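You operate a simulated robot arm through the tools that you are given. There is no shell and no other tool.

You run a simulated robot arm. Do the job below in one go: nothing can be reset, and whatever is moved stays where it is left.

TASK
Slacken joint 2, tighten its nuts again crosswise and shut vent 2.
Fine: slacken nuts 1 and 2, then tighten 1, 3, 2, 4; the vent last.

The check looks at the end state, three seconds after you hand in, the way a careful person would. Anything else that was tipped, shoved, dropped, spilled or broken makes it a failure.

THE ROBOT
A 7-joint arm with a two-finger parallel gripper, fixed in place. Base frame: the origin is at the foot of the arm, x ahead of it, y to its left, z up; the work surface is at about z = 700. Lengths are in mm, angles in rad, forces in N, time in s.
With the tool pointing down near the work surface it reaches from about 440 to 920 mm from the base axis. Its first joint turns from -2.496 to 2.496 rad. Payload 3 kg.
The tool frame sits at the grasp point between the pads (the TCP): z along the fingers, y along the line on which they close. The tips reach 30 mm beyond it. The gripper opens to 94 mm. The fingers are 28 mm wide and 10 mm thick; the gripper's body (50 by 96 mm) begins 55 mm behind the TCP.
Orientation is told as [roll, pitch, yaw] about the base's x, y, z axes, in that order, counted from this pose: with the fingers straight down and closing along the base's y, the tool's x points along the base's -x, its y along +y and its z along -z.

THE INTERFACE
- The arm moves only by the tool move_arm. Its argument "deltas" is a list of rows, each an object of numbers (a shift or turn left out is 0, a gripper value left out holds the last): "tx", "ty", "tz": the shift along the base's x, y, z in mm; "rx", "ry", "rz": the turn, a rotation vector about the base's x, y, z in degrees. In form: [{"tx": .., "ty": .., "tz": .., "rx": .., "ry": .., "rz": ..}, ...]. A call has 1 to 20 rows; each row shifts and turns the commanded pose from where the row before left it. "claw" is the gripper command, from -1 (fully open) to 1 (shut), values between in proportion, set as the call begins (left out, the last holds). A row lasts 0.2 s, in which the tool goes at most 50 mm and 0.15 rad; a call with a longer step from one row to the next is refused whole, and so is a gripper value outside its range. Where a pose cannot be reached the arm comes as near as it can. A force on the tool above 40 N (or 10 N above the force at the start of the call, whichever is more), or a blocked arm, ends the call early, and 0.2 s more pass. The fingers move at their own pace (about 72 mm/s each) and stop on an object; they squeeze with about 40 N. The grip force told is the motor's: it shows also when the fingers shut on nothing. Time passes only in rows, and 0.2 s behind the last, so rows that do not move let the fingers close. It gives the time, the measured TCP pose, the force on the tool (base axes), the opening and the grip force at its end, in the units of the frame above (readings bear some noise), with the torque about the TCP (base axes, N m) and any sound that the robot's microphone picked up.
- Cameras (640 x 400 px; columns grow to the right, rows downward): "scene" is fixed at [220.3, 499.2, 1489]; the picture's right is [-0.38, -0.93, 0.00], its down [-0.77, 0.32, -0.55] and it looks along [0.51, -0.21, -0.84] (base axes); focal length 214 px, centre (320, 200). "wrist" rides on the gripper at [76, 14, -102] in the tool frame; the picture's right is [-0.18, 0.98, 0.00], its down [-0.75, -0.14, -0.64] and it looks along [-0.63, -0.12, 0.77] (tool axes); focal length 243 px, centre (320, 200). There is no depth. A picture from a camera that has moved, and an enlarged one, comes with that camera's place and axes in the base frame and with its lens.
- grab_frame(camera): a new picture of that camera. The clock stands still meanwhile.
- close_up(camera, box): a new picture of the part [left, top, right, bottom] of that camera's present view, enlarged. The clock stands still meanwhile.
- close_job(): hands the job in; it is judged then, once.

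Places have to be worked out from the pictures, the camera data and where the tool is seen. Open the gripper and draw the arm clear of the work before you hand the job in, unless the task says otherwise.

The tools are called after "Emit:" as name(argument=value, ...) on one line, values as JSON. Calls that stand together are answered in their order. move_arm: Moves the arm, as the interface text tells. Its arguments: {"type":"object","properties":{"deltas":{"type":"array","items":{"type":"object","properties":{"tx":{"type":"number"},"ty":{"type":"number"},"tz":{"type":"number"},"rx":{"type":"number"},"ry":{"type":"number"},"rz":{"type":"number"}}}},"claw":{"type":"number"}},"required":["deltas"]} The other tools are called the same way: grab_frame (camera) takes a picture; close_up (camera, box) takes an enlarged picture of a part of a camera's view; close_job () hands the job in.

At the start:

```text
clock: 0.0
ee_pos: [421.6, 320.5, 1197.2]
orientation: [0.0, -0.001, 0.0]
contact_force: [-0.4, -0.9, -0.2]
wrist_torque: [0.01, 0.01, 0.01]
width: 94.1
grasp_force: 0.1
```

scene: 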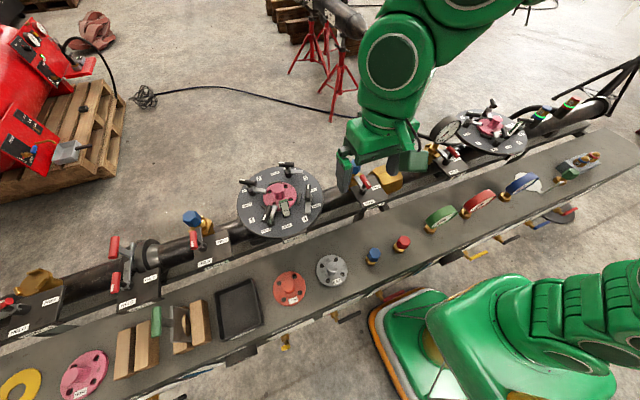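
wrist: 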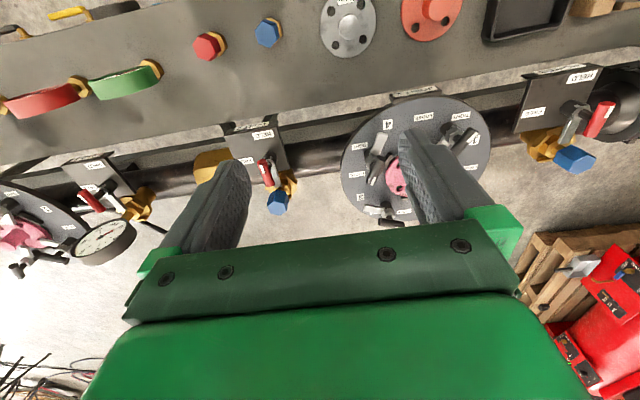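

I see two flanged joints with labels and several vents; I'll look closer at the labels before moving anything.

Emit:
close_up(camera="scene", box=[220, 140, 340, 250])

Emit:
close_up(camera="scene", box=[420, 90, 540, 170])

Emit:
close_up(camera="scene", box=[0, 200, 240, 350])

Emit:
close_up(camera="scene", box=[320, 130, 480, 230])

Emit:
close_up(camera="wrist", box=[320, 60, 640, 240])

Emit:
close_up(camera="wrist", box=[0, 100, 320, 280])

```text
3.64 times, centred on (280, 195) of scene
camera zoom: at [220.3, 499.2, 1489.0], right [-0.38, -0.93, 0.0], down [-0.77, 0.32, -0.55], along [0.51, -0.21, -0.84], focal length 780 px, centre (466, 218)
```

zoom: 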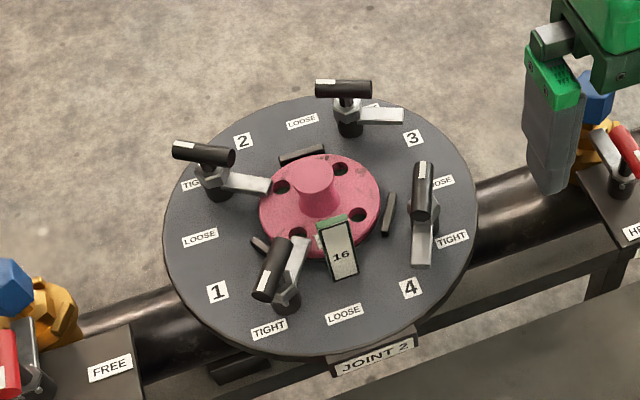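

```text
5.00 times, centred on (480, 130) of scene
camera zoom: at [220.3, 499.2, 1489.0], right [-0.38, -0.93, 0.0], down [-0.77, 0.32, -0.55], along [0.51, -0.21, -0.84], focal length 1072 px, centre (-480, 550)
```

zoom: 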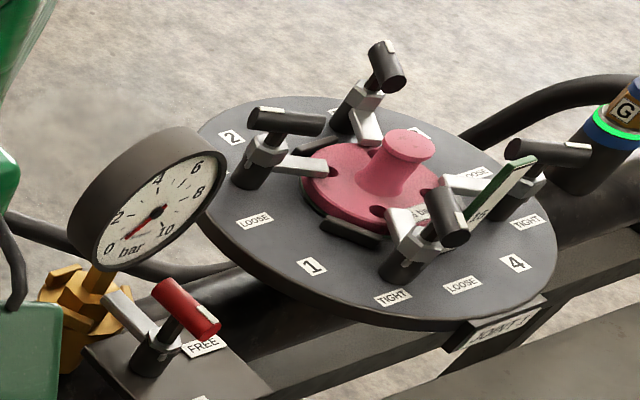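

```text
2.67 times, centred on (120, 275) of scene
camera zoom: at [220.3, 499.2, 1489.0], right [-0.38, -0.93, 0.0], down [-0.77, 0.32, -0.55], along [0.51, -0.21, -0.84], focal length 572 px, centre (853, 0)
```

zoom: 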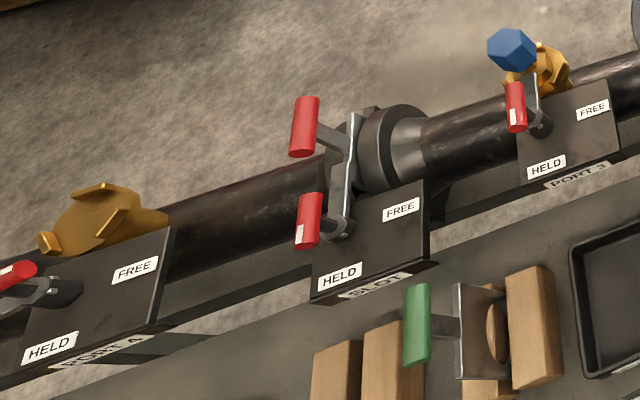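

```text
4.00 times, centred on (400, 180) of scene
camera zoom: at [220.3, 499.2, 1489.0], right [-0.38, -0.93, 0.0], down [-0.77, 0.32, -0.55], along [0.51, -0.21, -0.84], focal length 858 px, centre (0, 280)
```

zoom: 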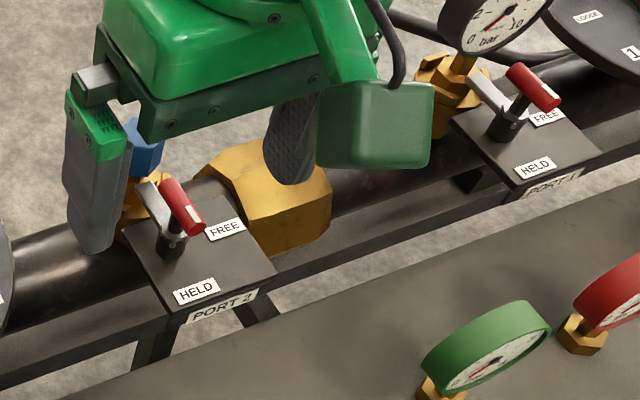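

```text
2.00 times, centred on (480, 150) of wrist
camera zoom: at [346.4, 333.9, 1298.2], right [0.18, 0.98, 0.0], down [0.75, -0.14, 0.64], along [0.63, -0.12, -0.77], focal length 485 px, centre (0, 300)
```

zoom: 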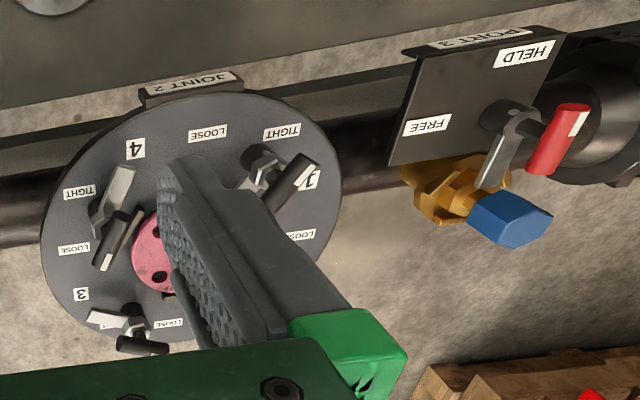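

```text
2.00 times, centred on (160, 190) of wrist
camera zoom: at [346.4, 333.9, 1298.2], right [0.18, 0.98, 0.0], down [0.75, -0.14, 0.64], along [0.63, -0.12, -0.77], focal length 485 px, centre (640, 220)
```

zoom: 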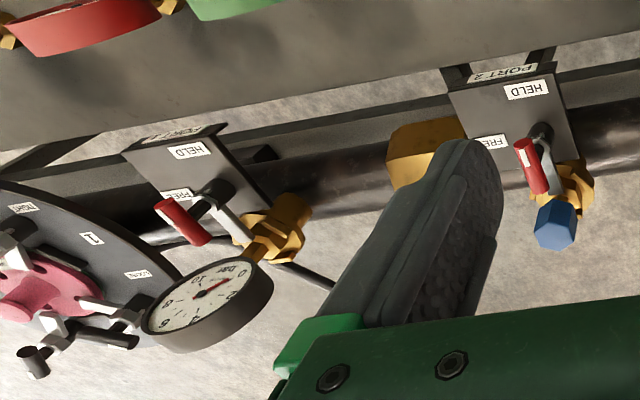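

The joint 2 plate has four nut levers with TIGHT/LOOSE marks. The vents aren't found yet, so I zoom in on the right end and the front edge of the rail.

Emit:
close_up(camera="scene", box=[510, 60, 640, 140])

Emit:
close_up(camera="scene", box=[440, 140, 640, 270])

Emit:
close_up(camera="scene", box=[200, 230, 440, 370])

Emit:
close_up(camera="scene", box=[0, 300, 200, 400])

Emit:
close_up(camera="scene", box=[235, 155, 325, 215])

Emit:
close_up(camera="scene", box=[235, 185, 325, 245])

```text
4.92 times, centred on (575, 100) of scene
camera zoom: at [220.3, 499.2, 1489.0], right [-0.38, -0.93, 0.0], down [-0.77, 0.32, -0.55], along [0.51, -0.21, -0.84], focal length 1056 px, centre (-935, 692)
```

zoom: 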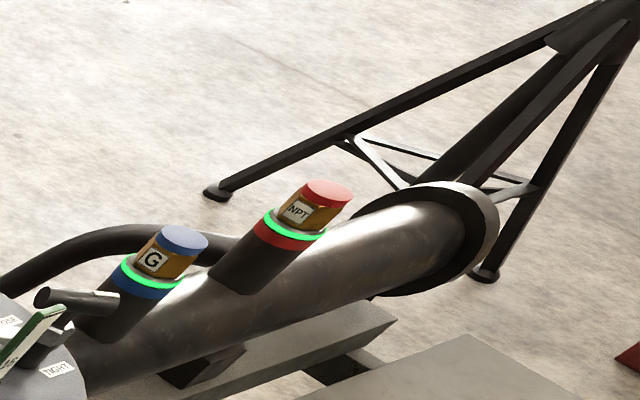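

```text
3.08 times, centred on (540, 205) of scene
camera zoom: at [220.3, 499.2, 1489.0], right [-0.38, -0.93, 0.0], down [-0.77, 0.32, -0.55], along [0.51, -0.21, -0.84], focal length 660 px, centre (-357, 185)
```

zoom: 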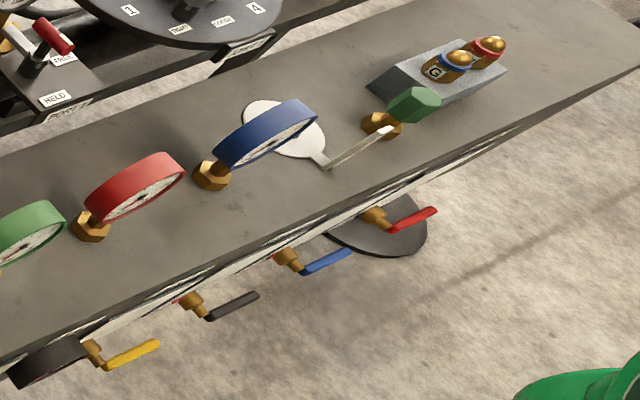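

```text
2.67 times, centred on (320, 300) of scene
camera zoom: at [220.3, 499.2, 1489.0], right [-0.38, -0.93, 0.0], down [-0.77, 0.32, -0.55], along [0.51, -0.21, -0.84], focal length 572 px, centre (320, -67)
```

zoom: 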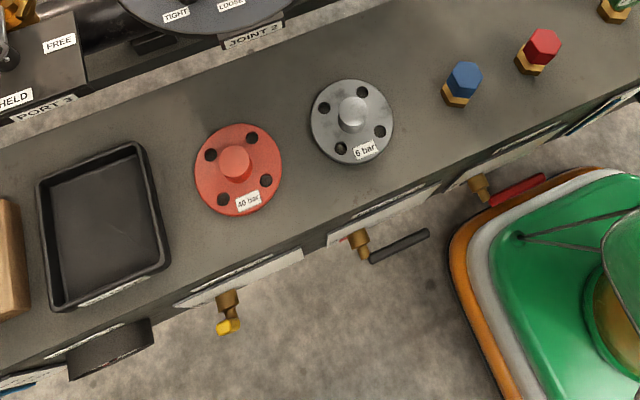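

```text
3.20 times, centred on (100, 350) of scene
camera zoom: at [220.3, 499.2, 1489.0], right [-0.38, -0.93, 0.0], down [-0.77, 0.32, -0.55], along [0.51, -0.21, -0.84], focal length 686 px, centre (1024, -280)
```

zoom: 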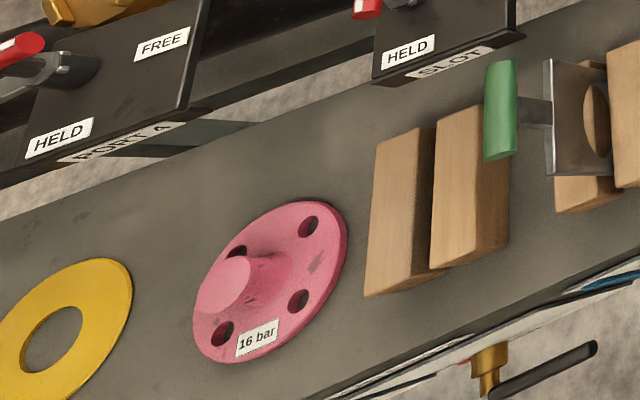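

```text
6.67 times, centred on (280, 185) of scene
camera zoom: at [220.3, 499.2, 1489.0], right [-0.38, -0.93, 0.0], down [-0.77, 0.32, -0.55], along [0.51, -0.21, -0.84], focal length 1430 px, centre (587, 300)
```

zoom: 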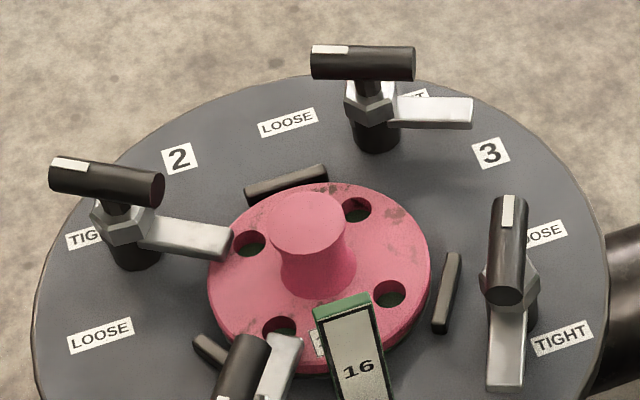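

```text
6.67 times, centred on (280, 215) of scene
camera zoom: at [220.3, 499.2, 1489.0], right [-0.38, -0.93, 0.0], down [-0.77, 0.32, -0.55], along [0.51, -0.21, -0.84], focal length 1430 px, centre (587, 100)
```

zoom: 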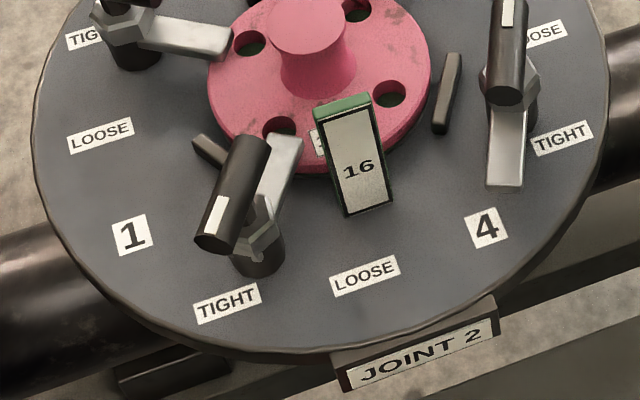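

Joint 2's plate is at roughly (641, 474, 877). Nuts 1 and 2 appear to point to TIGHT and nuts 3 and 4 to LOOSE. Vent labels aren't readable yet and seem to sit on the bench's front edge (x≈285), so I draw the wrist back towards the robot to look there.

Emit:
move_arm(deltas=[{"tx": -20, "tz": -20}, {"tx": -20, "tz": -20}, {"tx": -20, "tz": -20}, {"tx": -10, "tz": -20}])

Emit:
grab_frame(camera="wrist")

Emit:
grab_frame(camera="scene")

```text
clock: 1.0
ee_pos: [352.7, 321.4, 1117.0]
orientation: [-0.001, -0.001, 0.0]
contact_force: [0.0, 0.7, -0.4]
wrist_torque: [0.03, 0.01, -0.01]
width: 93.9
grasp_force: 0.1
```

```text
taken
camera wrist: at [276.7, 334.5, 1219.7], right [0.18, 0.98, 0.0], down [0.75, -0.14, 0.64], along [0.63, -0.12, -0.77], focal length 243 px, centre (320, 200)
```

wrist: 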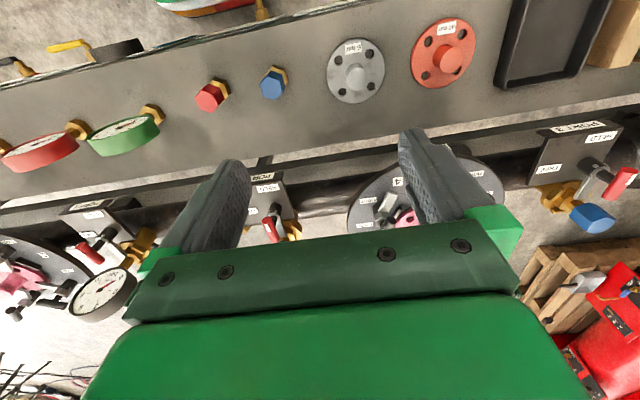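

```text
taken
```

scene: 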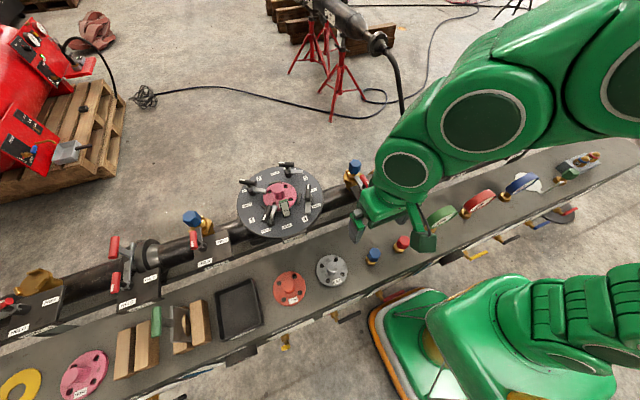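

The valves hang on the bench's front edge with label strips beside them. I zoom in on those strips from both cameras.

Emit:
close_up(camera="scene", box=[250, 310, 330, 360])

Emit:
close_up(camera="scene", box=[310, 280, 410, 340])

Emit:
close_up(camera="wrist", box=[0, 0, 280, 110])

Emit:
close_up(camera="wrist", box=[0, 160, 160, 300])

Emit:
close_up(camera="scene", box=[460, 200, 600, 280])

```text
8.00 times, centred on (290, 335) of scene
camera zoom: at [220.3, 499.2, 1489.0], right [-0.38, -0.93, 0.0], down [-0.77, 0.32, -0.55], along [0.51, -0.21, -0.84], focal length 1716 px, centre (560, -880)
```

zoom: 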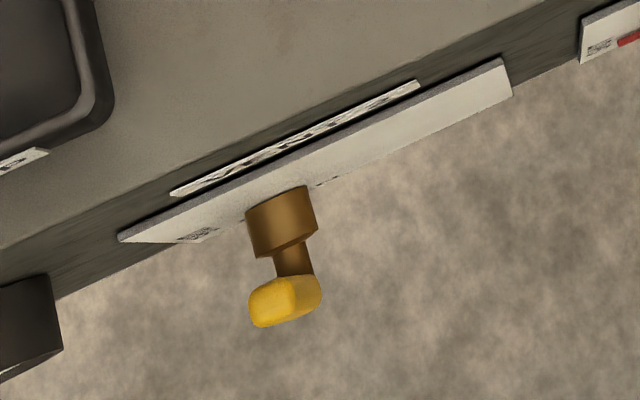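

```text
6.40 times, centred on (360, 310) of scene
camera zoom: at [220.3, 499.2, 1489.0], right [-0.38, -0.93, 0.0], down [-0.77, 0.32, -0.55], along [0.51, -0.21, -0.84], focal length 1373 px, centre (64, -504)
```

zoom: 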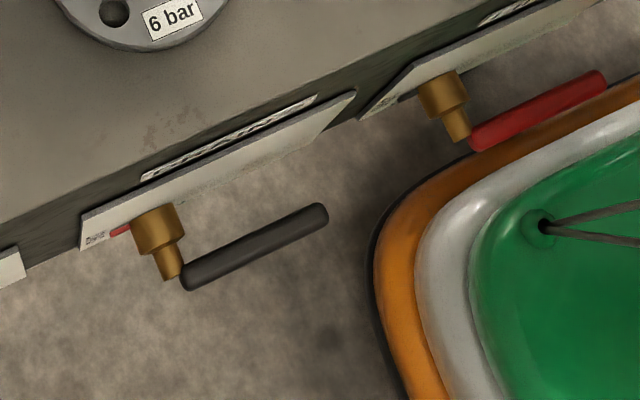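

```text
2.29 times, centred on (140, 55) of wrist
camera zoom: at [276.7, 334.5, 1219.7], right [0.18, 0.98, 0.0], down [0.75, -0.14, 0.64], along [0.63, -0.12, -0.77], focal length 555 px, centre (731, 531)
```

zoom: 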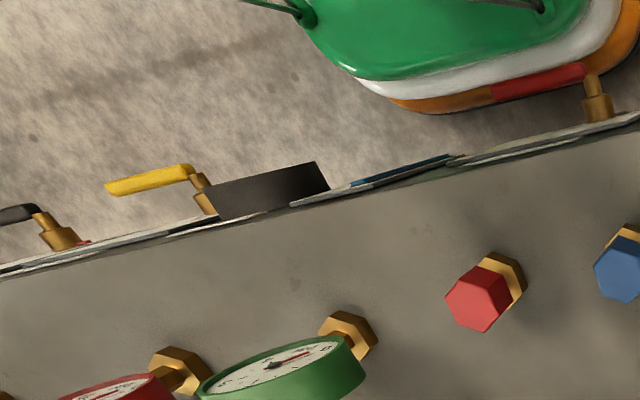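

```text
2.86 times, centred on (80, 230) of wrist
camera zoom: at [276.7, 334.5, 1219.7], right [0.18, 0.98, 0.0], down [0.75, -0.14, 0.64], along [0.63, -0.12, -0.77], focal length 693 px, centre (1006, 114)
```

zoom: 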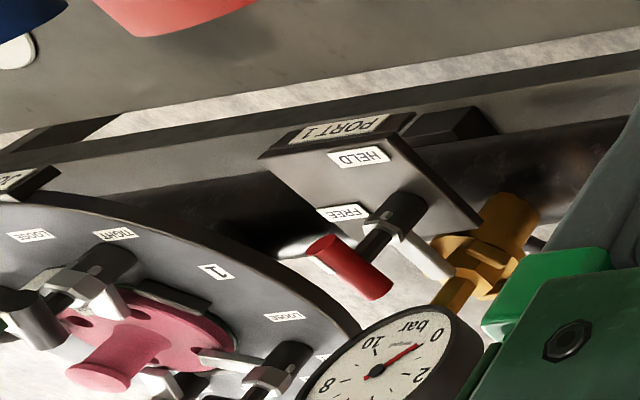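

```text
4.57 times, centred on (530, 240) of scene
camera zoom: at [220.3, 499.2, 1489.0], right [-0.38, -0.93, 0.0], down [-0.77, 0.32, -0.55], along [0.51, -0.21, -0.84], focal length 980 px, centre (-640, 17)
```

zoom: 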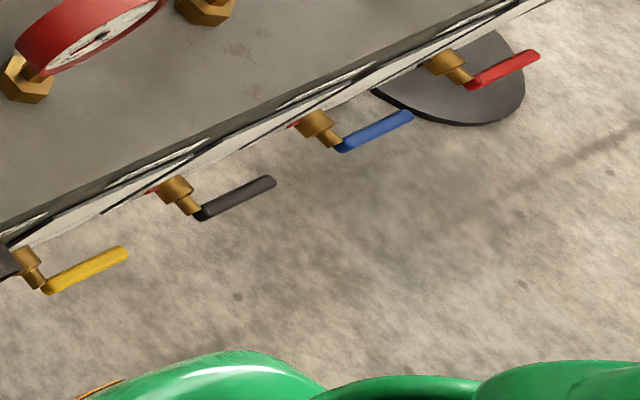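

The valves have panels with labels facing the robot. I bring the wrist camera to the robot side of the bench's front face to read them, staying high and clear.

Emit:
move_arm(deltas=[{"tx": -15, "ty": 12, "tz": -20}, {"tx": -15, "ty": 12, "tz": -20}, {"tx": -15, "ty": 12, "tz": -25}, {"tx": -15, "ty": 12, "tz": -25}, {"tx": -15, "ty": 12, "tz": -25}, {"tx": -15, "ty": 12, "tz": -25}, {"tx": -15, "ty": 12, "tz": -25}, {"tx": -15, "ty": 12, "tz": -25}, {"tx": -15, "ty": 12, "tz": -25}, {"tx": -15, "ty": 12, "tz": -25}])

Emit:
grab_frame(camera="wrist")

Emit:
grab_frame(camera="scene")

```text
clock: 3.2
ee_pos: [203.3, 441.0, 874.2]
orientation: [-0.001, 0.001, 0.002]
contact_force: [-0.1, 0.5, 0.1]
wrist_torque: [0.04, 0.02, 0.02]
width: 94.0
grasp_force: 0.0
```

```text
taken
camera wrist: at [126.2, 455.8, 977.5], right [0.18, 0.98, 0.0], down [0.75, -0.14, 0.64], along [0.63, -0.12, -0.77], focal length 243 px, centre (320, 200)
```

wrist: 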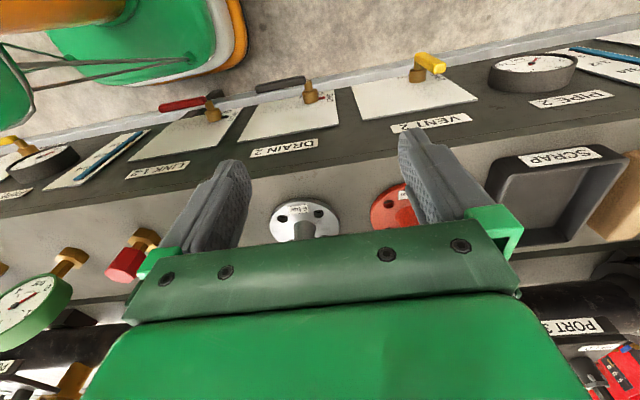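

```text
taken
```

scene: 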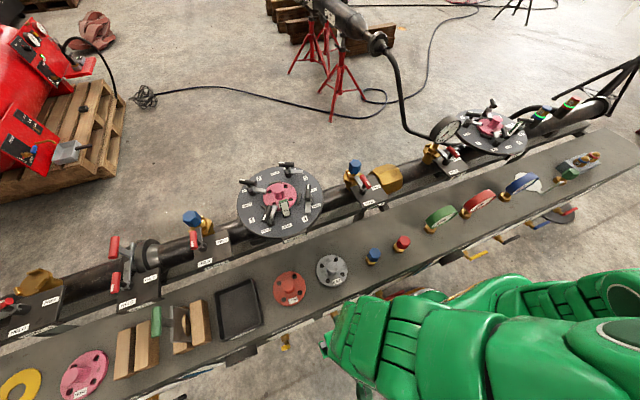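

Found it: VENT 2 is the yellow lever on the front panel, next to "DRAIN 2" and "PIPE 2". I zoom in on its panel.

Emit:
close_up(camera="wrist", box=[340, 40, 500, 140])

Emit:
close_up(camera="wrist", box=[100, 60, 360, 200])

Emit:
close_up(camera="wrist", box=[480, 20, 640, 120])

```text
4.00 times, centred on (420, 90) of wrist
camera zoom: at [126.2, 455.8, 977.5], right [0.18, 0.98, 0.0], down [0.75, -0.14, 0.64], along [0.63, -0.12, -0.77], focal length 970 px, centre (-80, 640)
```

zoom: 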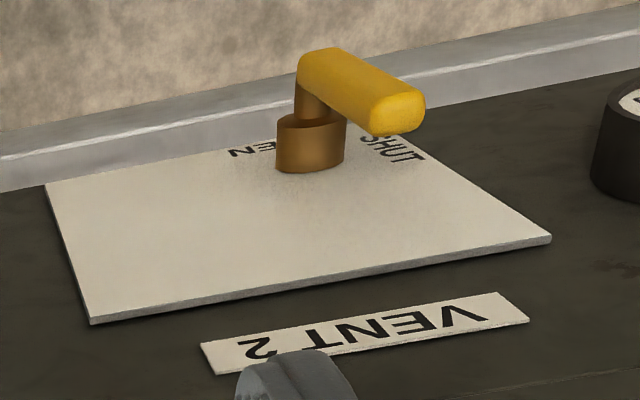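

```text
2.46 times, centred on (230, 130) of wrist
camera zoom: at [126.2, 455.8, 977.5], right [0.18, 0.98, 0.0], down [0.75, -0.14, 0.64], along [0.63, -0.12, -0.77], focal length 597 px, centre (542, 372)
```

zoom: 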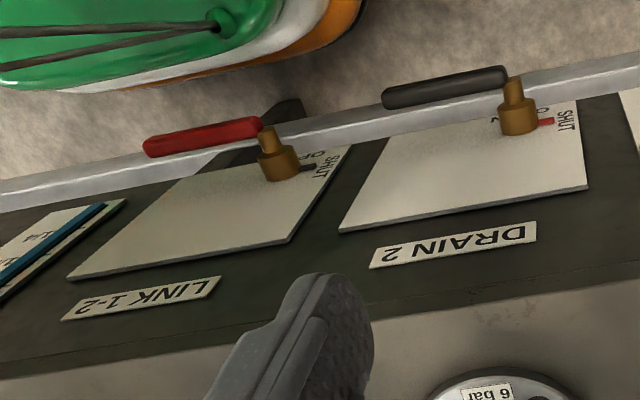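

```text
4.00 times, centred on (560, 70) of wrist
camera zoom: at [126.2, 455.8, 977.5], right [0.18, 0.98, 0.0], down [0.75, -0.14, 0.64], along [0.63, -0.12, -0.77], focal length 970 px, centre (-640, 720)
```

zoom: 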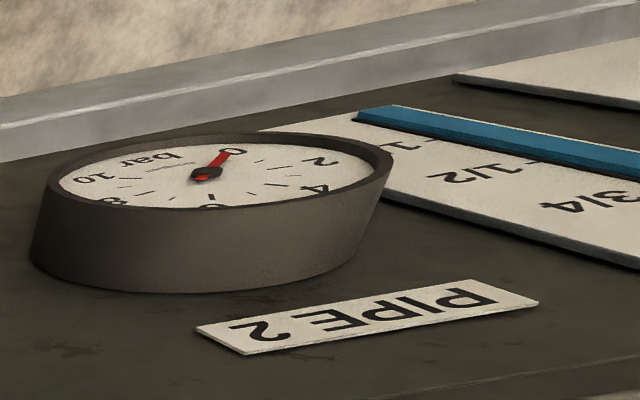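

VENT 2's lever points straight up. On the neighbouring valves a small tab opposite the lever marks the position, and SHUT sits on the +y side, so VENT 2 looks open. I go lower on the robot side for a frontal look at its panel.

Emit:
move_arm(deltas=[{"tx": -6, "ty": 16, "tz": -20}, {"tx": -6, "ty": 16, "tz": -20}, {"tx": -6, "ty": 16, "tz": -20}, {"tx": -6, "ty": 16, "tz": -20}, {"tx": -6, "ty": 16, "tz": -20}, {"tx": -6, "ty": 16, "tz": -20}, {"tx": -6, "ty": 16, "tz": -20}, {"tx": -6, "ty": 16, "tz": -20}])

Emit:
grab_frame(camera="wrist")

Emit:
grab_frame(camera="scene")

```text
clock: 5.0
ee_pos: [154.4, 570.1, 715.9]
orientation: [0.003, 0.0, 0.0]
contact_force: [-0.6, 0.4, 0.2]
wrist_torque: [0.01, 0.01, -0.03]
width: 94.0
grasp_force: 0.0
```

```text
taken
camera wrist: at [77.9, 583.7, 818.9], right [0.18, 0.98, 0.0], down [0.75, -0.14, 0.64], along [0.63, -0.12, -0.77], focal length 243 px, centre (320, 200)
```

wrist: 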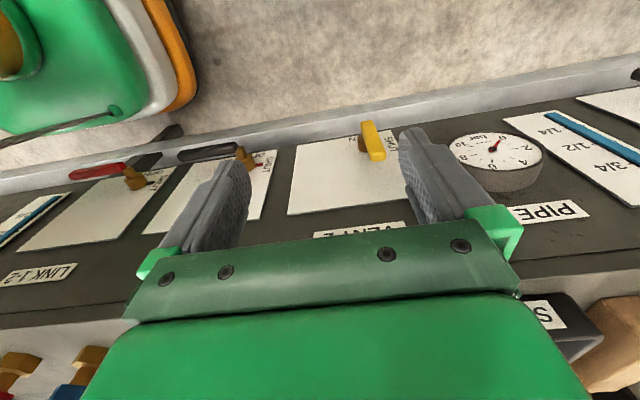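

```text
taken
```

scene: 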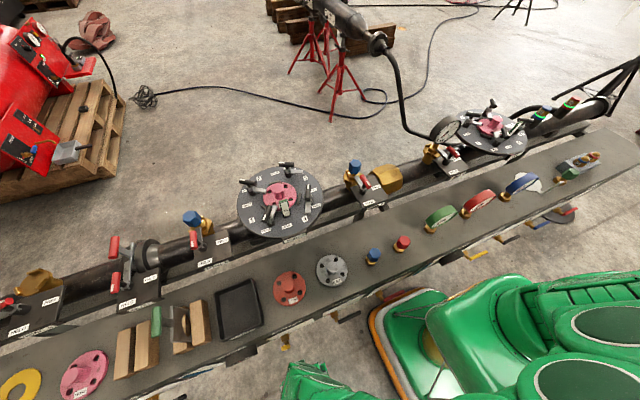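

Emit:
close_up(camera="wrist", box=[280, 90, 440, 220])

Emit:
close_up(camera="wrist", box=[80, 110, 320, 250])

```text
3.08 times, centred on (360, 155) of wrist
camera zoom: at [77.9, 583.7, 818.9], right [0.18, 0.98, 0.0], down [0.75, -0.14, 0.64], along [0.63, -0.12, -0.77], focal length 746 px, centre (197, 338)
```

zoom: 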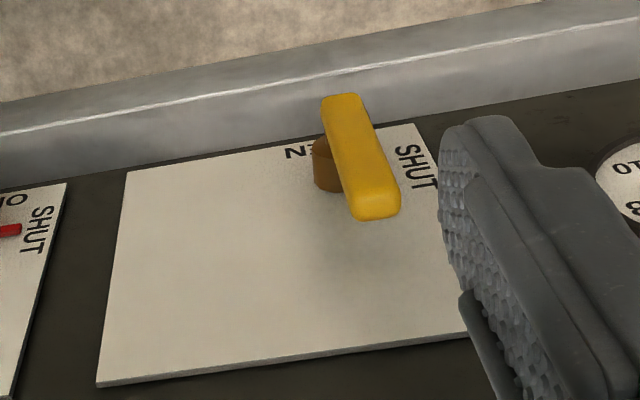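

```text
2.67 times, centred on (200, 180) of wrist
camera zoom: at [77.9, 583.7, 818.9], right [0.18, 0.98, 0.0], down [0.75, -0.14, 0.64], along [0.63, -0.12, -0.77], focal length 647 px, centre (640, 253)
```

zoom: 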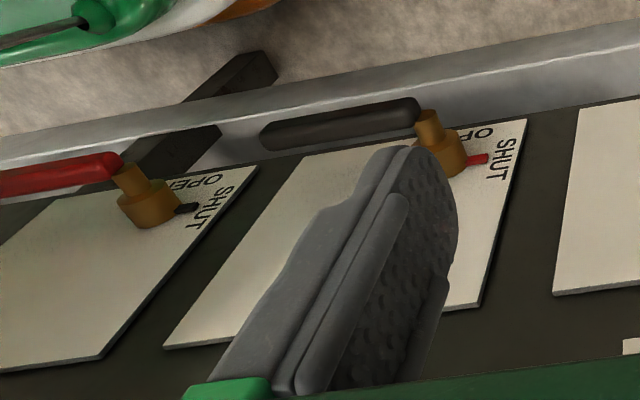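

The tab and label layout confirm it: SHUT is on the +y side and OPEN is below the stem, so the shut lever should lie towards −y like DRAIN 2. The lever runs from about (248, 630, 440) up to (248, 626, 537). Now I rise and go to view joint 2 from closer up.

Emit:
move_arm(deltas=[{"tz": 30}, {"tz": 35}, {"tz": 35}, {"tz": 35}, {"tz": 35}, {"tz": 35}, {"tz": 35}, {"tz": 35}, {"tz": 35}, {"tz": 30}, {"tx": 20, "ty": -10}, {"tx": 35, "ty": -10}, {"tx": 35, "ty": -10}, {"tx": 35, "ty": -10}, {"tx": 35, "ty": -10}, {"tx": 35, "ty": -10}, {"tx": 35, "ty": -10}, {"tx": 35, "ty": -10}, {"tx": 35, "ty": 0}, {"tx": 30}])

Emit:
grab_frame(camera="wrist")

Emit:
grab_frame(camera="scene")

```text
clock: 9.2
ee_pos: [486.0, 489.1, 1054.0]
orientation: [-0.001, -0.002, -0.001]
contact_force: [0.5, -0.1, 0.3]
wrist_torque: [0.01, 0.01, 0.04]
width: 94.0
grasp_force: 0.0
```

```text
taken
camera wrist: at [409.3, 503.1, 1155.9], right [0.18, 0.98, 0.0], down [0.75, -0.14, 0.64], along [0.63, -0.12, -0.77], focal length 243 px, centre (320, 200)
```

wrist: 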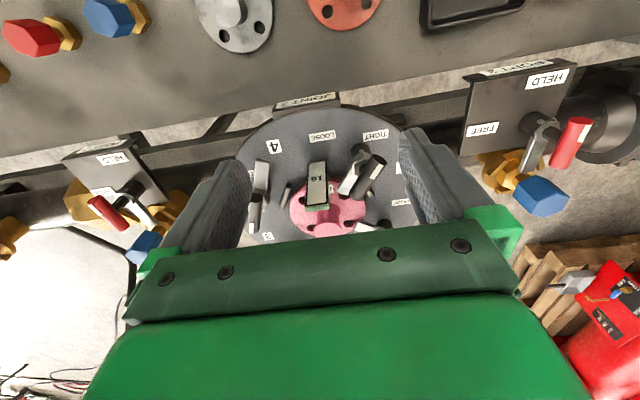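

```text
taken
```

scene: 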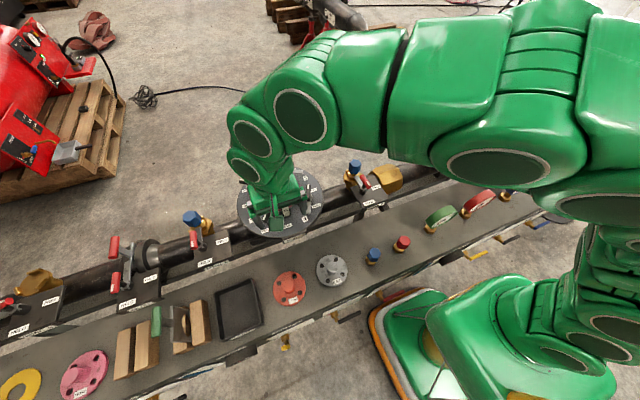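

The plate's far half is hidden by the gripper; I raise the wrist to bring all four nuts into the visible part of the picture.

Emit:
move_arm(deltas=[{"tx": 10, "tz": 25}, {"tx": 10, "tz": 25}, {"tx": 10, "tz": 25}, {"tx": 5, "tz": 20}])

Emit:
grab_frame(camera="wrist")

Emit:
close_up(camera="wrist", box=[230, 90, 430, 240])

```text
clock: 10.2
ee_pos: [520.4, 487.7, 1148.2]
orientation: [-0.001, 0.002, 0.0]
contact_force: [-0.4, 0.2, 0.6]
wrist_torque: [0.01, -0.04, 0.01]
width: 94.0
grasp_force: 0.1
```

```text
taken
camera wrist: at [443.7, 501.9, 1251.6], right [0.18, 0.98, 0.0], down [0.75, -0.14, 0.64], along [0.63, -0.12, -0.77], focal length 243 px, centre (320, 200)
```

wrist: 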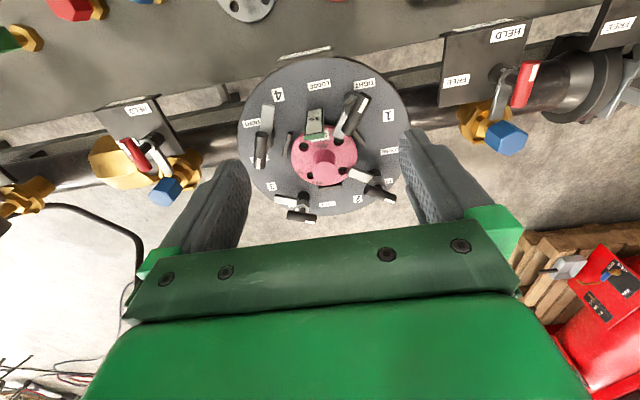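

```text
2.67 times, centred on (330, 165) of wrist
camera zoom: at [443.7, 501.9, 1251.6], right [0.18, 0.98, 0.0], down [0.75, -0.14, 0.64], along [0.63, -0.12, -0.77], focal length 647 px, centre (293, 293)
```

zoom: 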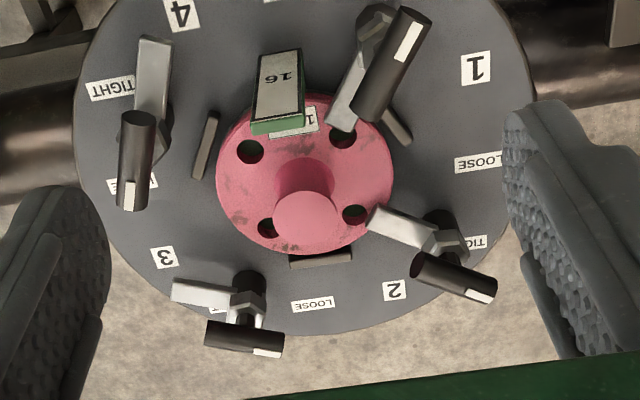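

All four nuts are visible. I zoom in on each for accurate positions and bar directions.

Emit:
close_up(camera="wrist", box=[310, 75, 410, 145])

Emit:
close_up(camera="wrist", box=[330, 150, 430, 220])

Emit:
close_up(camera="wrist", box=[250, 165, 350, 235])

Emit:
close_up(camera="wrist", box=[230, 95, 330, 165])

Emit:
grab_frame(camera="scene")

```text
5.71 times, centred on (360, 110) of wrist
camera zoom: at [443.7, 501.9, 1251.6], right [0.18, 0.98, 0.0], down [0.75, -0.14, 0.64], along [0.63, -0.12, -0.77], focal length 1386 px, centre (91, 714)
```

zoom: 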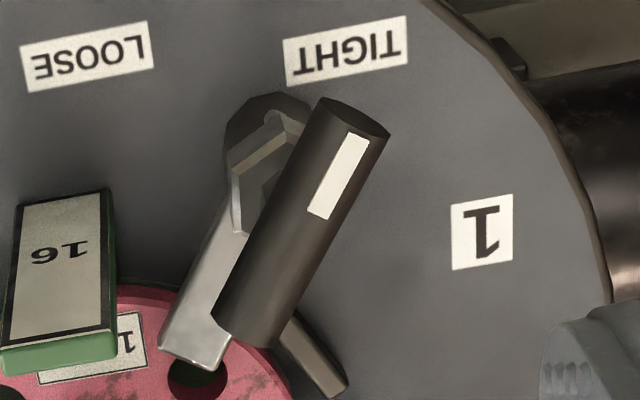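

```text
5.71 times, centred on (380, 185) of wrist
camera zoom: at [443.7, 501.9, 1251.6], right [0.18, 0.98, 0.0], down [0.75, -0.14, 0.64], along [0.63, -0.12, -0.77], focal length 1386 px, centre (-23, 286)
```

zoom: 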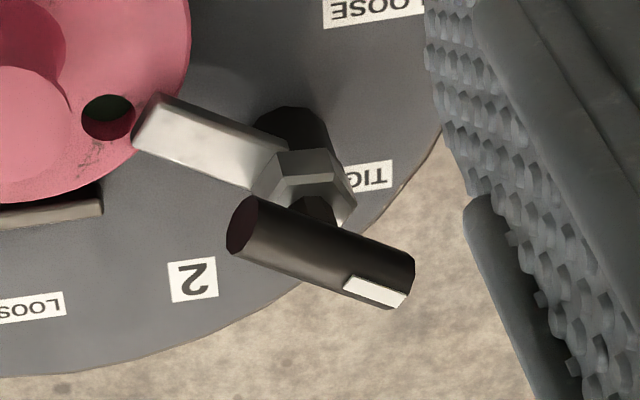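

```text
5.71 times, centred on (300, 200) of wrist
camera zoom: at [443.7, 501.9, 1251.6], right [0.18, 0.98, 0.0], down [0.75, -0.14, 0.64], along [0.63, -0.12, -0.77], focal length 1386 px, centre (434, 200)
```

zoom: 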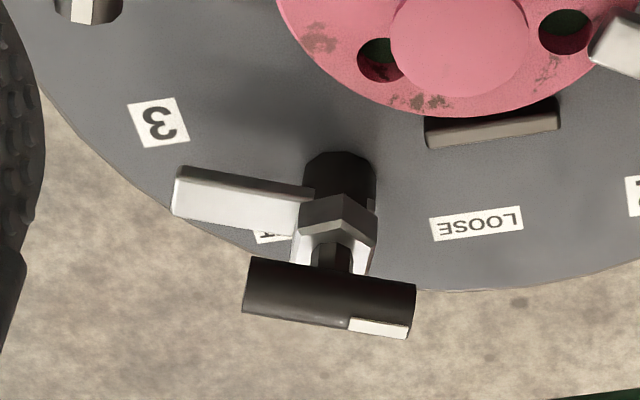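

```text
5.71 times, centred on (280, 130) of wrist
camera zoom: at [443.7, 501.9, 1251.6], right [0.18, 0.98, 0.0], down [0.75, -0.14, 0.64], along [0.63, -0.12, -0.77], focal length 1386 px, centre (549, 600)
```

zoom: 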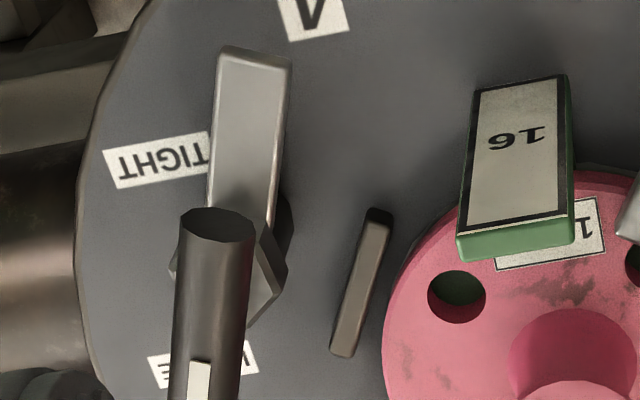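

```text
taken
```

scene: 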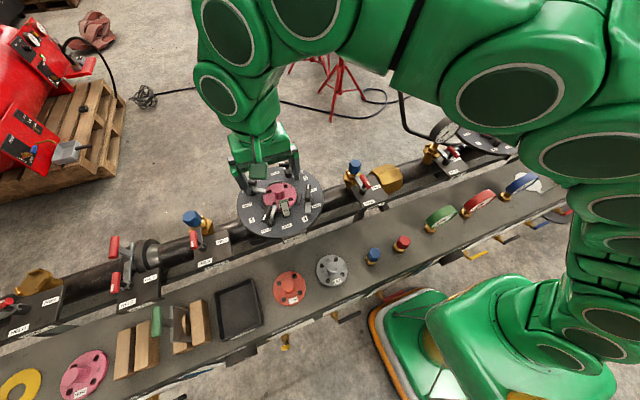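

Triangulating both views gives a clean square of nuts with the bar tops at z≈954: nut 1 (560, 525), nut 2 (693, 550), nut 3 (719, 417), nut 4 (586, 390). Tight bars lie radially (stripe at 146° on nut 1) and loose ones about +100° round. I go above nut 1 with the tool yawed −34° and the opening at 40 mm.

Emit:
move_arm(deltas=[{"tx": 8, "ty": 7.5, "tz": -15, "rz": -6.8}, {"tx": 8, "ty": 7.5, "tz": -15, "rz": -6.8}, {"tx": 8, "ty": 7.5, "tz": -15, "rz": -6.8}, {"tx": 8, "ty": 7.5, "tz": -15, "rz": -6.8}, {"tx": 7.6, "ty": 7.3, "tz": -15, "rz": -6.8}], claw=0.15)

Emit:
grab_frame(camera="wrist")

Emit:
grab_frame(camera="scene")

```text
clock: 11.4
ee_pos: [559.5, 525.6, 1074.8]
orientation: [0.0, 0.002, -0.594]
contact_force: [-0.4, -0.4, 0.5]
wrist_torque: [0.03, 0.02, -0.01]
width: 39.9
grasp_force: 0.0
```

```text
taken
camera wrist: at [504.2, 579.6, 1177.3], right [0.7, 0.71, 0.0], down [0.55, -0.54, 0.64], along [0.46, -0.45, -0.77], focal length 243 px, centre (320, 200)
```

wrist: 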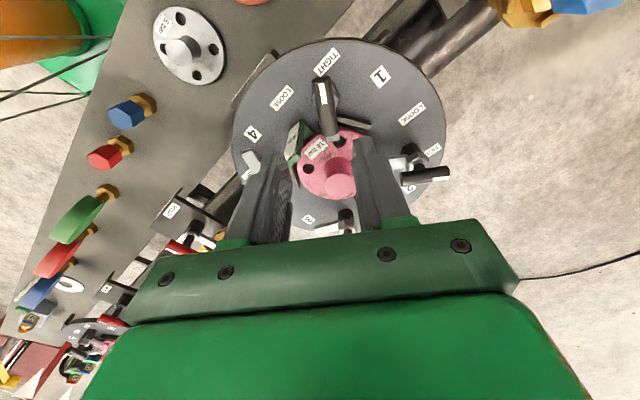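

```text
taken
```

scene: 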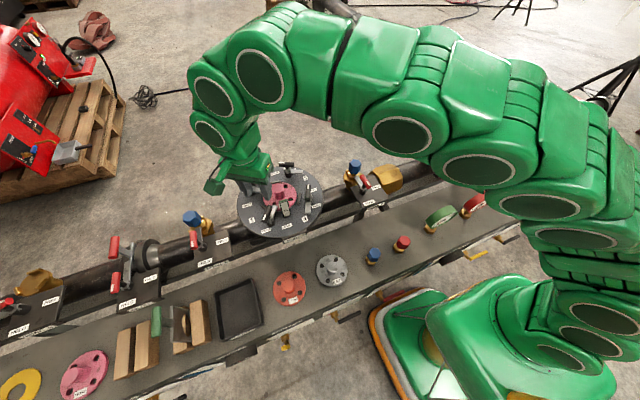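

The tool is above nut 1 with its bar lined up in the picture. I zoom to refine the bar's position before going down.

Emit:
close_up(camera="wrist", box=[270, 60, 390, 150])

Emit:
close_up(camera="scene", box=[210, 130, 340, 230])

```text
4.44 times, centred on (330, 105) of wrist
camera zoom: at [504.2, 579.6, 1177.3], right [0.7, 0.71, 0.0], down [0.55, -0.54, 0.64], along [0.46, -0.45, -0.77], focal length 1078 px, centre (276, 622)
```

zoom: 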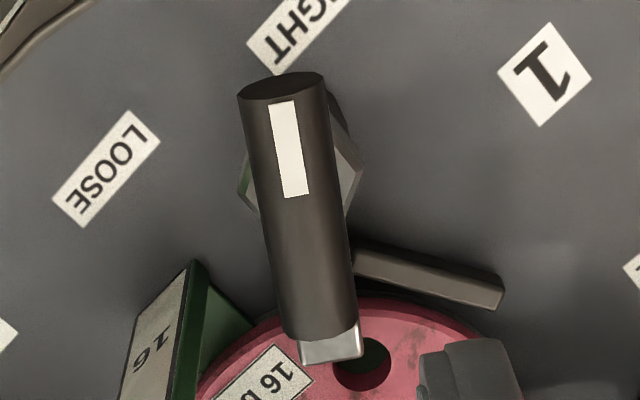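

```text
4.00 times, centred on (275, 180) of scene
camera zoom: at [220.3, 499.2, 1489.0], right [-0.38, -0.93, 0.0], down [-0.77, 0.32, -0.55], along [0.51, -0.21, -0.84], focal length 858 px, centre (500, 280)
```

zoom: 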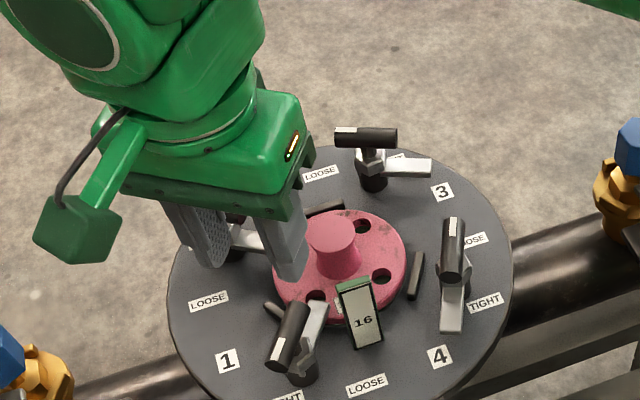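

The bar sits ~4–5 mm to the right of the tool axis in the picture; combining views suggests the bar at about (564, 527, ~945). I descend to z≈1012 with that correction and look again.

Emit:
move_arm(deltas=[{"tx": 2, "ty": 0.7, "tz": -20}, {"tx": 2, "ty": 0.7, "tz": -20}, {"tz": -20}])

Emit:
grab_frame(camera="wrist")

Emit:
close_up(camera="wrist", box=[260, 60, 420, 180])

Emit:
close_up(camera="scene", box=[210, 130, 340, 230])

```text
clock: 12.2
ee_pos: [563.6, 528.3, 1015.4]
orientation: [0.001, 0.001, -0.595]
contact_force: [-0.2, 0.5, 0.8]
wrist_torque: [-0.01, 0.0, -0.02]
width: 40.1
grasp_force: 0.1
```

```text
taken
camera wrist: at [509.1, 581.6, 1119.0], right [0.7, 0.71, 0.0], down [0.55, -0.54, 0.64], along [0.46, -0.45, -0.77], focal length 243 px, centre (320, 200)
```

wrist: 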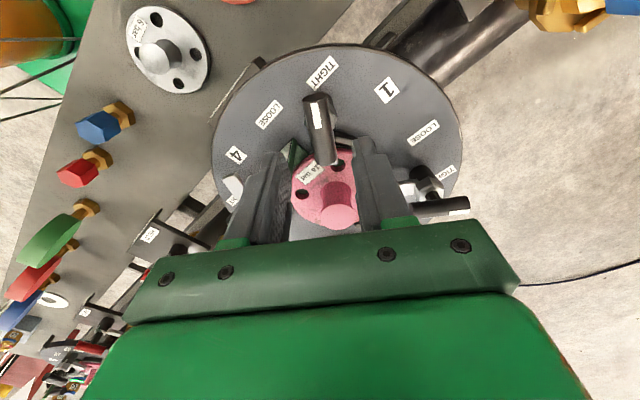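

```text
3.33 times, centred on (340, 120) of wrist
camera zoom: at [509.1, 581.6, 1119.0], right [0.7, 0.71, 0.0], down [0.55, -0.54, 0.64], along [0.46, -0.45, -0.77], focal length 809 px, centre (253, 467)
```

zoom: 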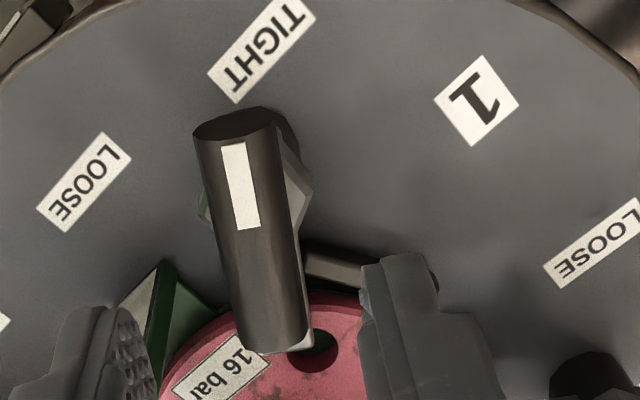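

```text
4.00 times, centred on (275, 180) of scene
camera zoom: at [220.3, 499.2, 1489.0], right [-0.38, -0.93, 0.0], down [-0.77, 0.32, -0.55], along [0.51, -0.21, -0.84], focal length 858 px, centre (500, 280)
```

zoom: 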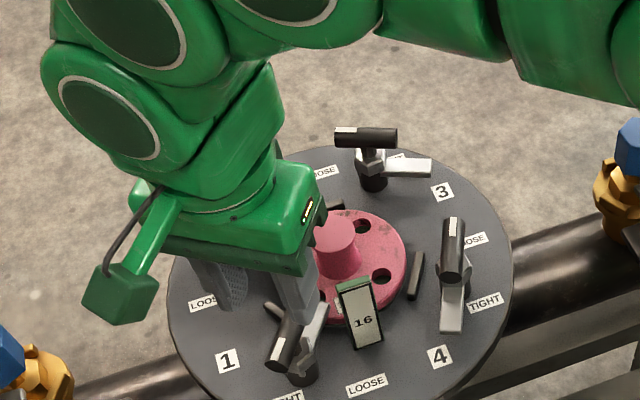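

The bar now sits centred on the tool axis; three views agree on the bar at about (565, 527, 943). Before going lower I check the "16" card's extent beside the left finger.

Emit:
close_up(camera="wrist", box=[220, 120, 340, 210])

Emit:
close_up(camera="scene", box=[260, 185, 310, 225])

```text
4.44 times, centred on (280, 165) of wrist
camera zoom: at [509.1, 581.6, 1119.0], right [0.7, 0.71, 0.0], down [0.55, -0.54, 0.64], along [0.46, -0.45, -0.77], focal length 1078 px, centre (498, 356)
```

zoom: 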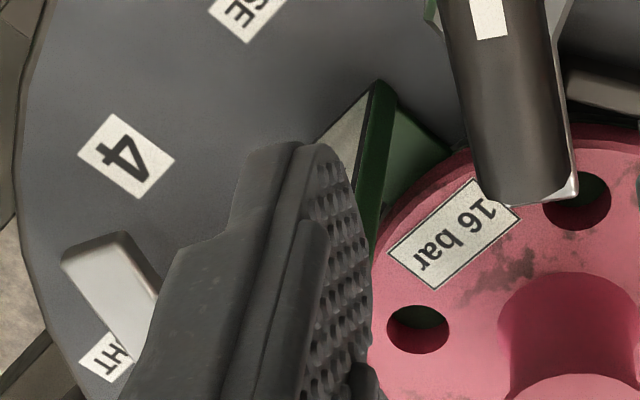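

```text
10.00 times, centred on (285, 205) of scene
camera zoom: at [220.3, 499.2, 1489.0], right [-0.38, -0.93, 0.0], down [-0.77, 0.32, -0.55], along [0.51, -0.21, -0.84], focal length 2145 px, centre (670, 150)
```

zoom: 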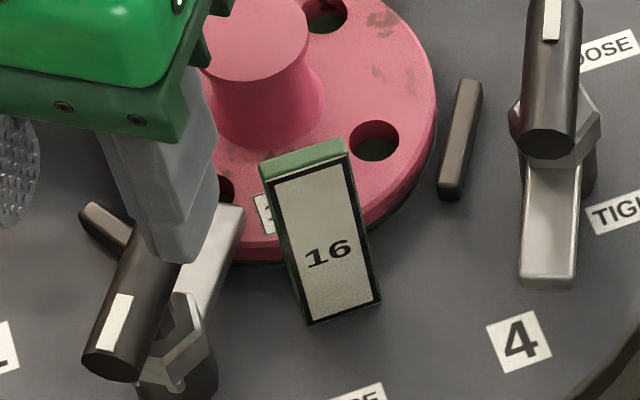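

The "16" card is an upright board at about x 570–575, y 458–482, up to z≈970. The fingers pass it by ~15 mm. I descend straight onto nut 1's bar to TCP z≈961.

Emit:
move_arm(deltas=[{"tx": 0.7, "ty": -0.6, "tz": -14}, {"tx": 0.7, "ty": -0.6, "tz": -14}, {"tz": -13}, {"tz": -13}])

Emit:
grab_frame(camera="wrist")

Emit:
close_up(camera="scene", box=[210, 150, 340, 240])

```text
clock: 13.2
ee_pos: [564.0, 525.2, 961.7]
orientation: [0.0, 0.0, -0.594]
contact_force: [0.0, -0.3, 0.8]
wrist_torque: [0.01, -0.02, -0.01]
width: 40.1
grasp_force: 0.1
```

```text
taken
camera wrist: at [509.2, 579.6, 1064.4], right [0.7, 0.71, 0.0], down [0.55, -0.54, 0.64], along [0.46, -0.45, -0.77], focal length 243 px, centre (320, 200)
```

wrist: 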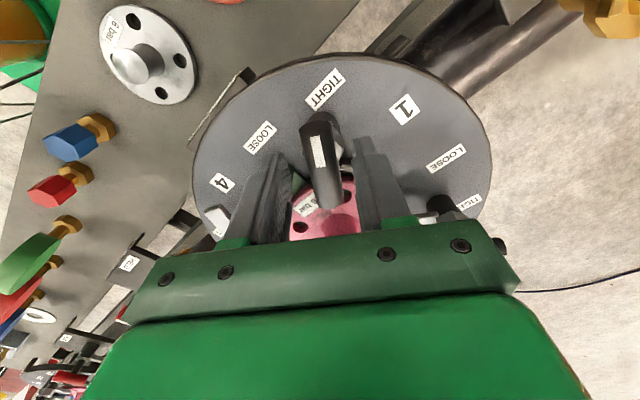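

```text
4.44 times, centred on (275, 195) of scene
camera zoom: at [220.3, 499.2, 1489.0], right [-0.38, -0.93, 0.0], down [-0.77, 0.32, -0.55], along [0.51, -0.21, -0.84], focal length 953 px, centre (520, 222)
```

zoom: 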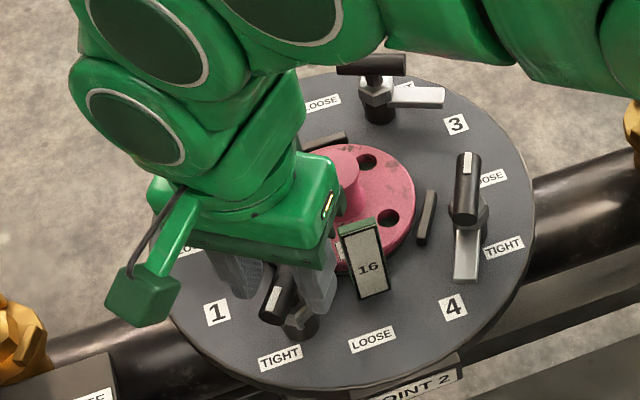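

The bar is between the fingers; a close-up tells how well it is centred.

Emit:
close_up(camera="wrist", box=[260, 100, 400, 230])

```text
3.08 times, centred on (330, 165) of wrist
camera zoom: at [509.2, 579.6, 1064.4], right [0.7, 0.71, 0.0], down [0.55, -0.54, 0.64], along [0.46, -0.45, -0.77], focal length 746 px, centre (289, 308)
```

zoom: 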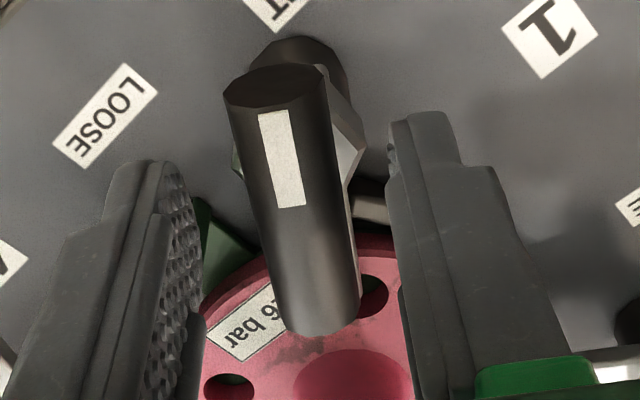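

The bar's mid is at about (564.8, 527.2), z≈943, so I shift the TCP ~2 mm and close on it.

Emit:
move_arm(deltas=[{"tx": 0.9, "ty": 1.9}, {}])

Emit:
move_arm(deltas=[{}, {}, {}], claw=1)

```text
clock: 13.8
ee_pos: [565.9, 526.4, 961.0]
orientation: [0.0, 0.0, -0.593]
contact_force: [0.3, -0.5, 0.3]
wrist_torque: [-0.04, -0.02, -0.02]
width: 39.9
grasp_force: 0.1
```

```text
clock: 14.6
ee_pos: [565.5, 527.7, 961.1]
orientation: [-0.001, 0.0, -0.593]
contact_force: [-7.2, -7.8, 2.1]
wrist_torque: [-0.22, 0.01, 0.0]
width: 17.6
grasp_force: 45.3
```

Gripped (17.6 mm). Now I turn counter-clockwise to slacken nut 1, in stages while watching force and torque.

Emit:
move_arm(deltas=[{"tx": -0.4, "ty": -0.4, "rz": 4}, {"rz": 5}, {"rz": 5}, {"rz": 5}, {"rz": 5}])

```text
clock: 15.8
ee_pos: [564.1, 526.7, 962.7]
orientation: [-0.002, 0.0, -0.174]
contact_force: [-11.6, -19.3, 7.1]
wrist_torque: [-0.6, -0.31, -0.07]
width: 17.7
grasp_force: 45.1
```

The nut turns easily, with a side pull growing towards −y, so I ease the TCP that way a little.

Emit:
move_arm(deltas=[{"tx": -0.8, "ty": -1.5, "tz": 0.3}, {}])

```text
clock: 16.4
ee_pos: [564.3, 526.7, 960.1]
orientation: [0.001, 0.0, -0.174]
contact_force: [12.1, 11.7, -13.7]
wrist_torque: [0.51, 0.36, 0.01]
width: 17.6
grasp_force: 45.2
```

Emit:
move_arm(deltas=[{"tx": 0.4, "ty": 0.6, "tz": -0.2}, {}])

```text
clock: 17.0
ee_pos: [565.6, 526.5, 961.8]
orientation: [0.001, 0.0, -0.174]
contact_force: [-1.9, 9.5, -4.5]
wrist_torque: [0.07, -0.85, -0.01]
width: 17.5
grasp_force: 45.0
```

Forces are low again, and I continue turning.

Emit:
move_arm(deltas=[{"rz": 5}, {"rz": 5}, {"rz": 5}, {"rz": 5}, {"rz": 5}])

```text
clock: 18.2
ee_pos: [565.0, 525.4, 960.7]
orientation: [-0.003, -0.001, 0.264]
contact_force: [1.4, -6.9, 9.5]
wrist_torque: [-0.06, -0.63, -0.03]
width: 17.8
grasp_force: 45.5
```

Emit:
move_arm(deltas=[{"rz": 5}, {"rz": 5}, {"rz": 5}, {"rz": 5}, {"rz": 5}])

```text
clock: 19.4
ee_pos: [565.4, 525.0, 961.1]
orientation: [-0.001, 0.003, 0.698]
contact_force: [-7.7, -34.5, 17.0]
wrist_torque: [-0.81, 0.12, -0.05]
width: 17.8
grasp_force: 44.9
```

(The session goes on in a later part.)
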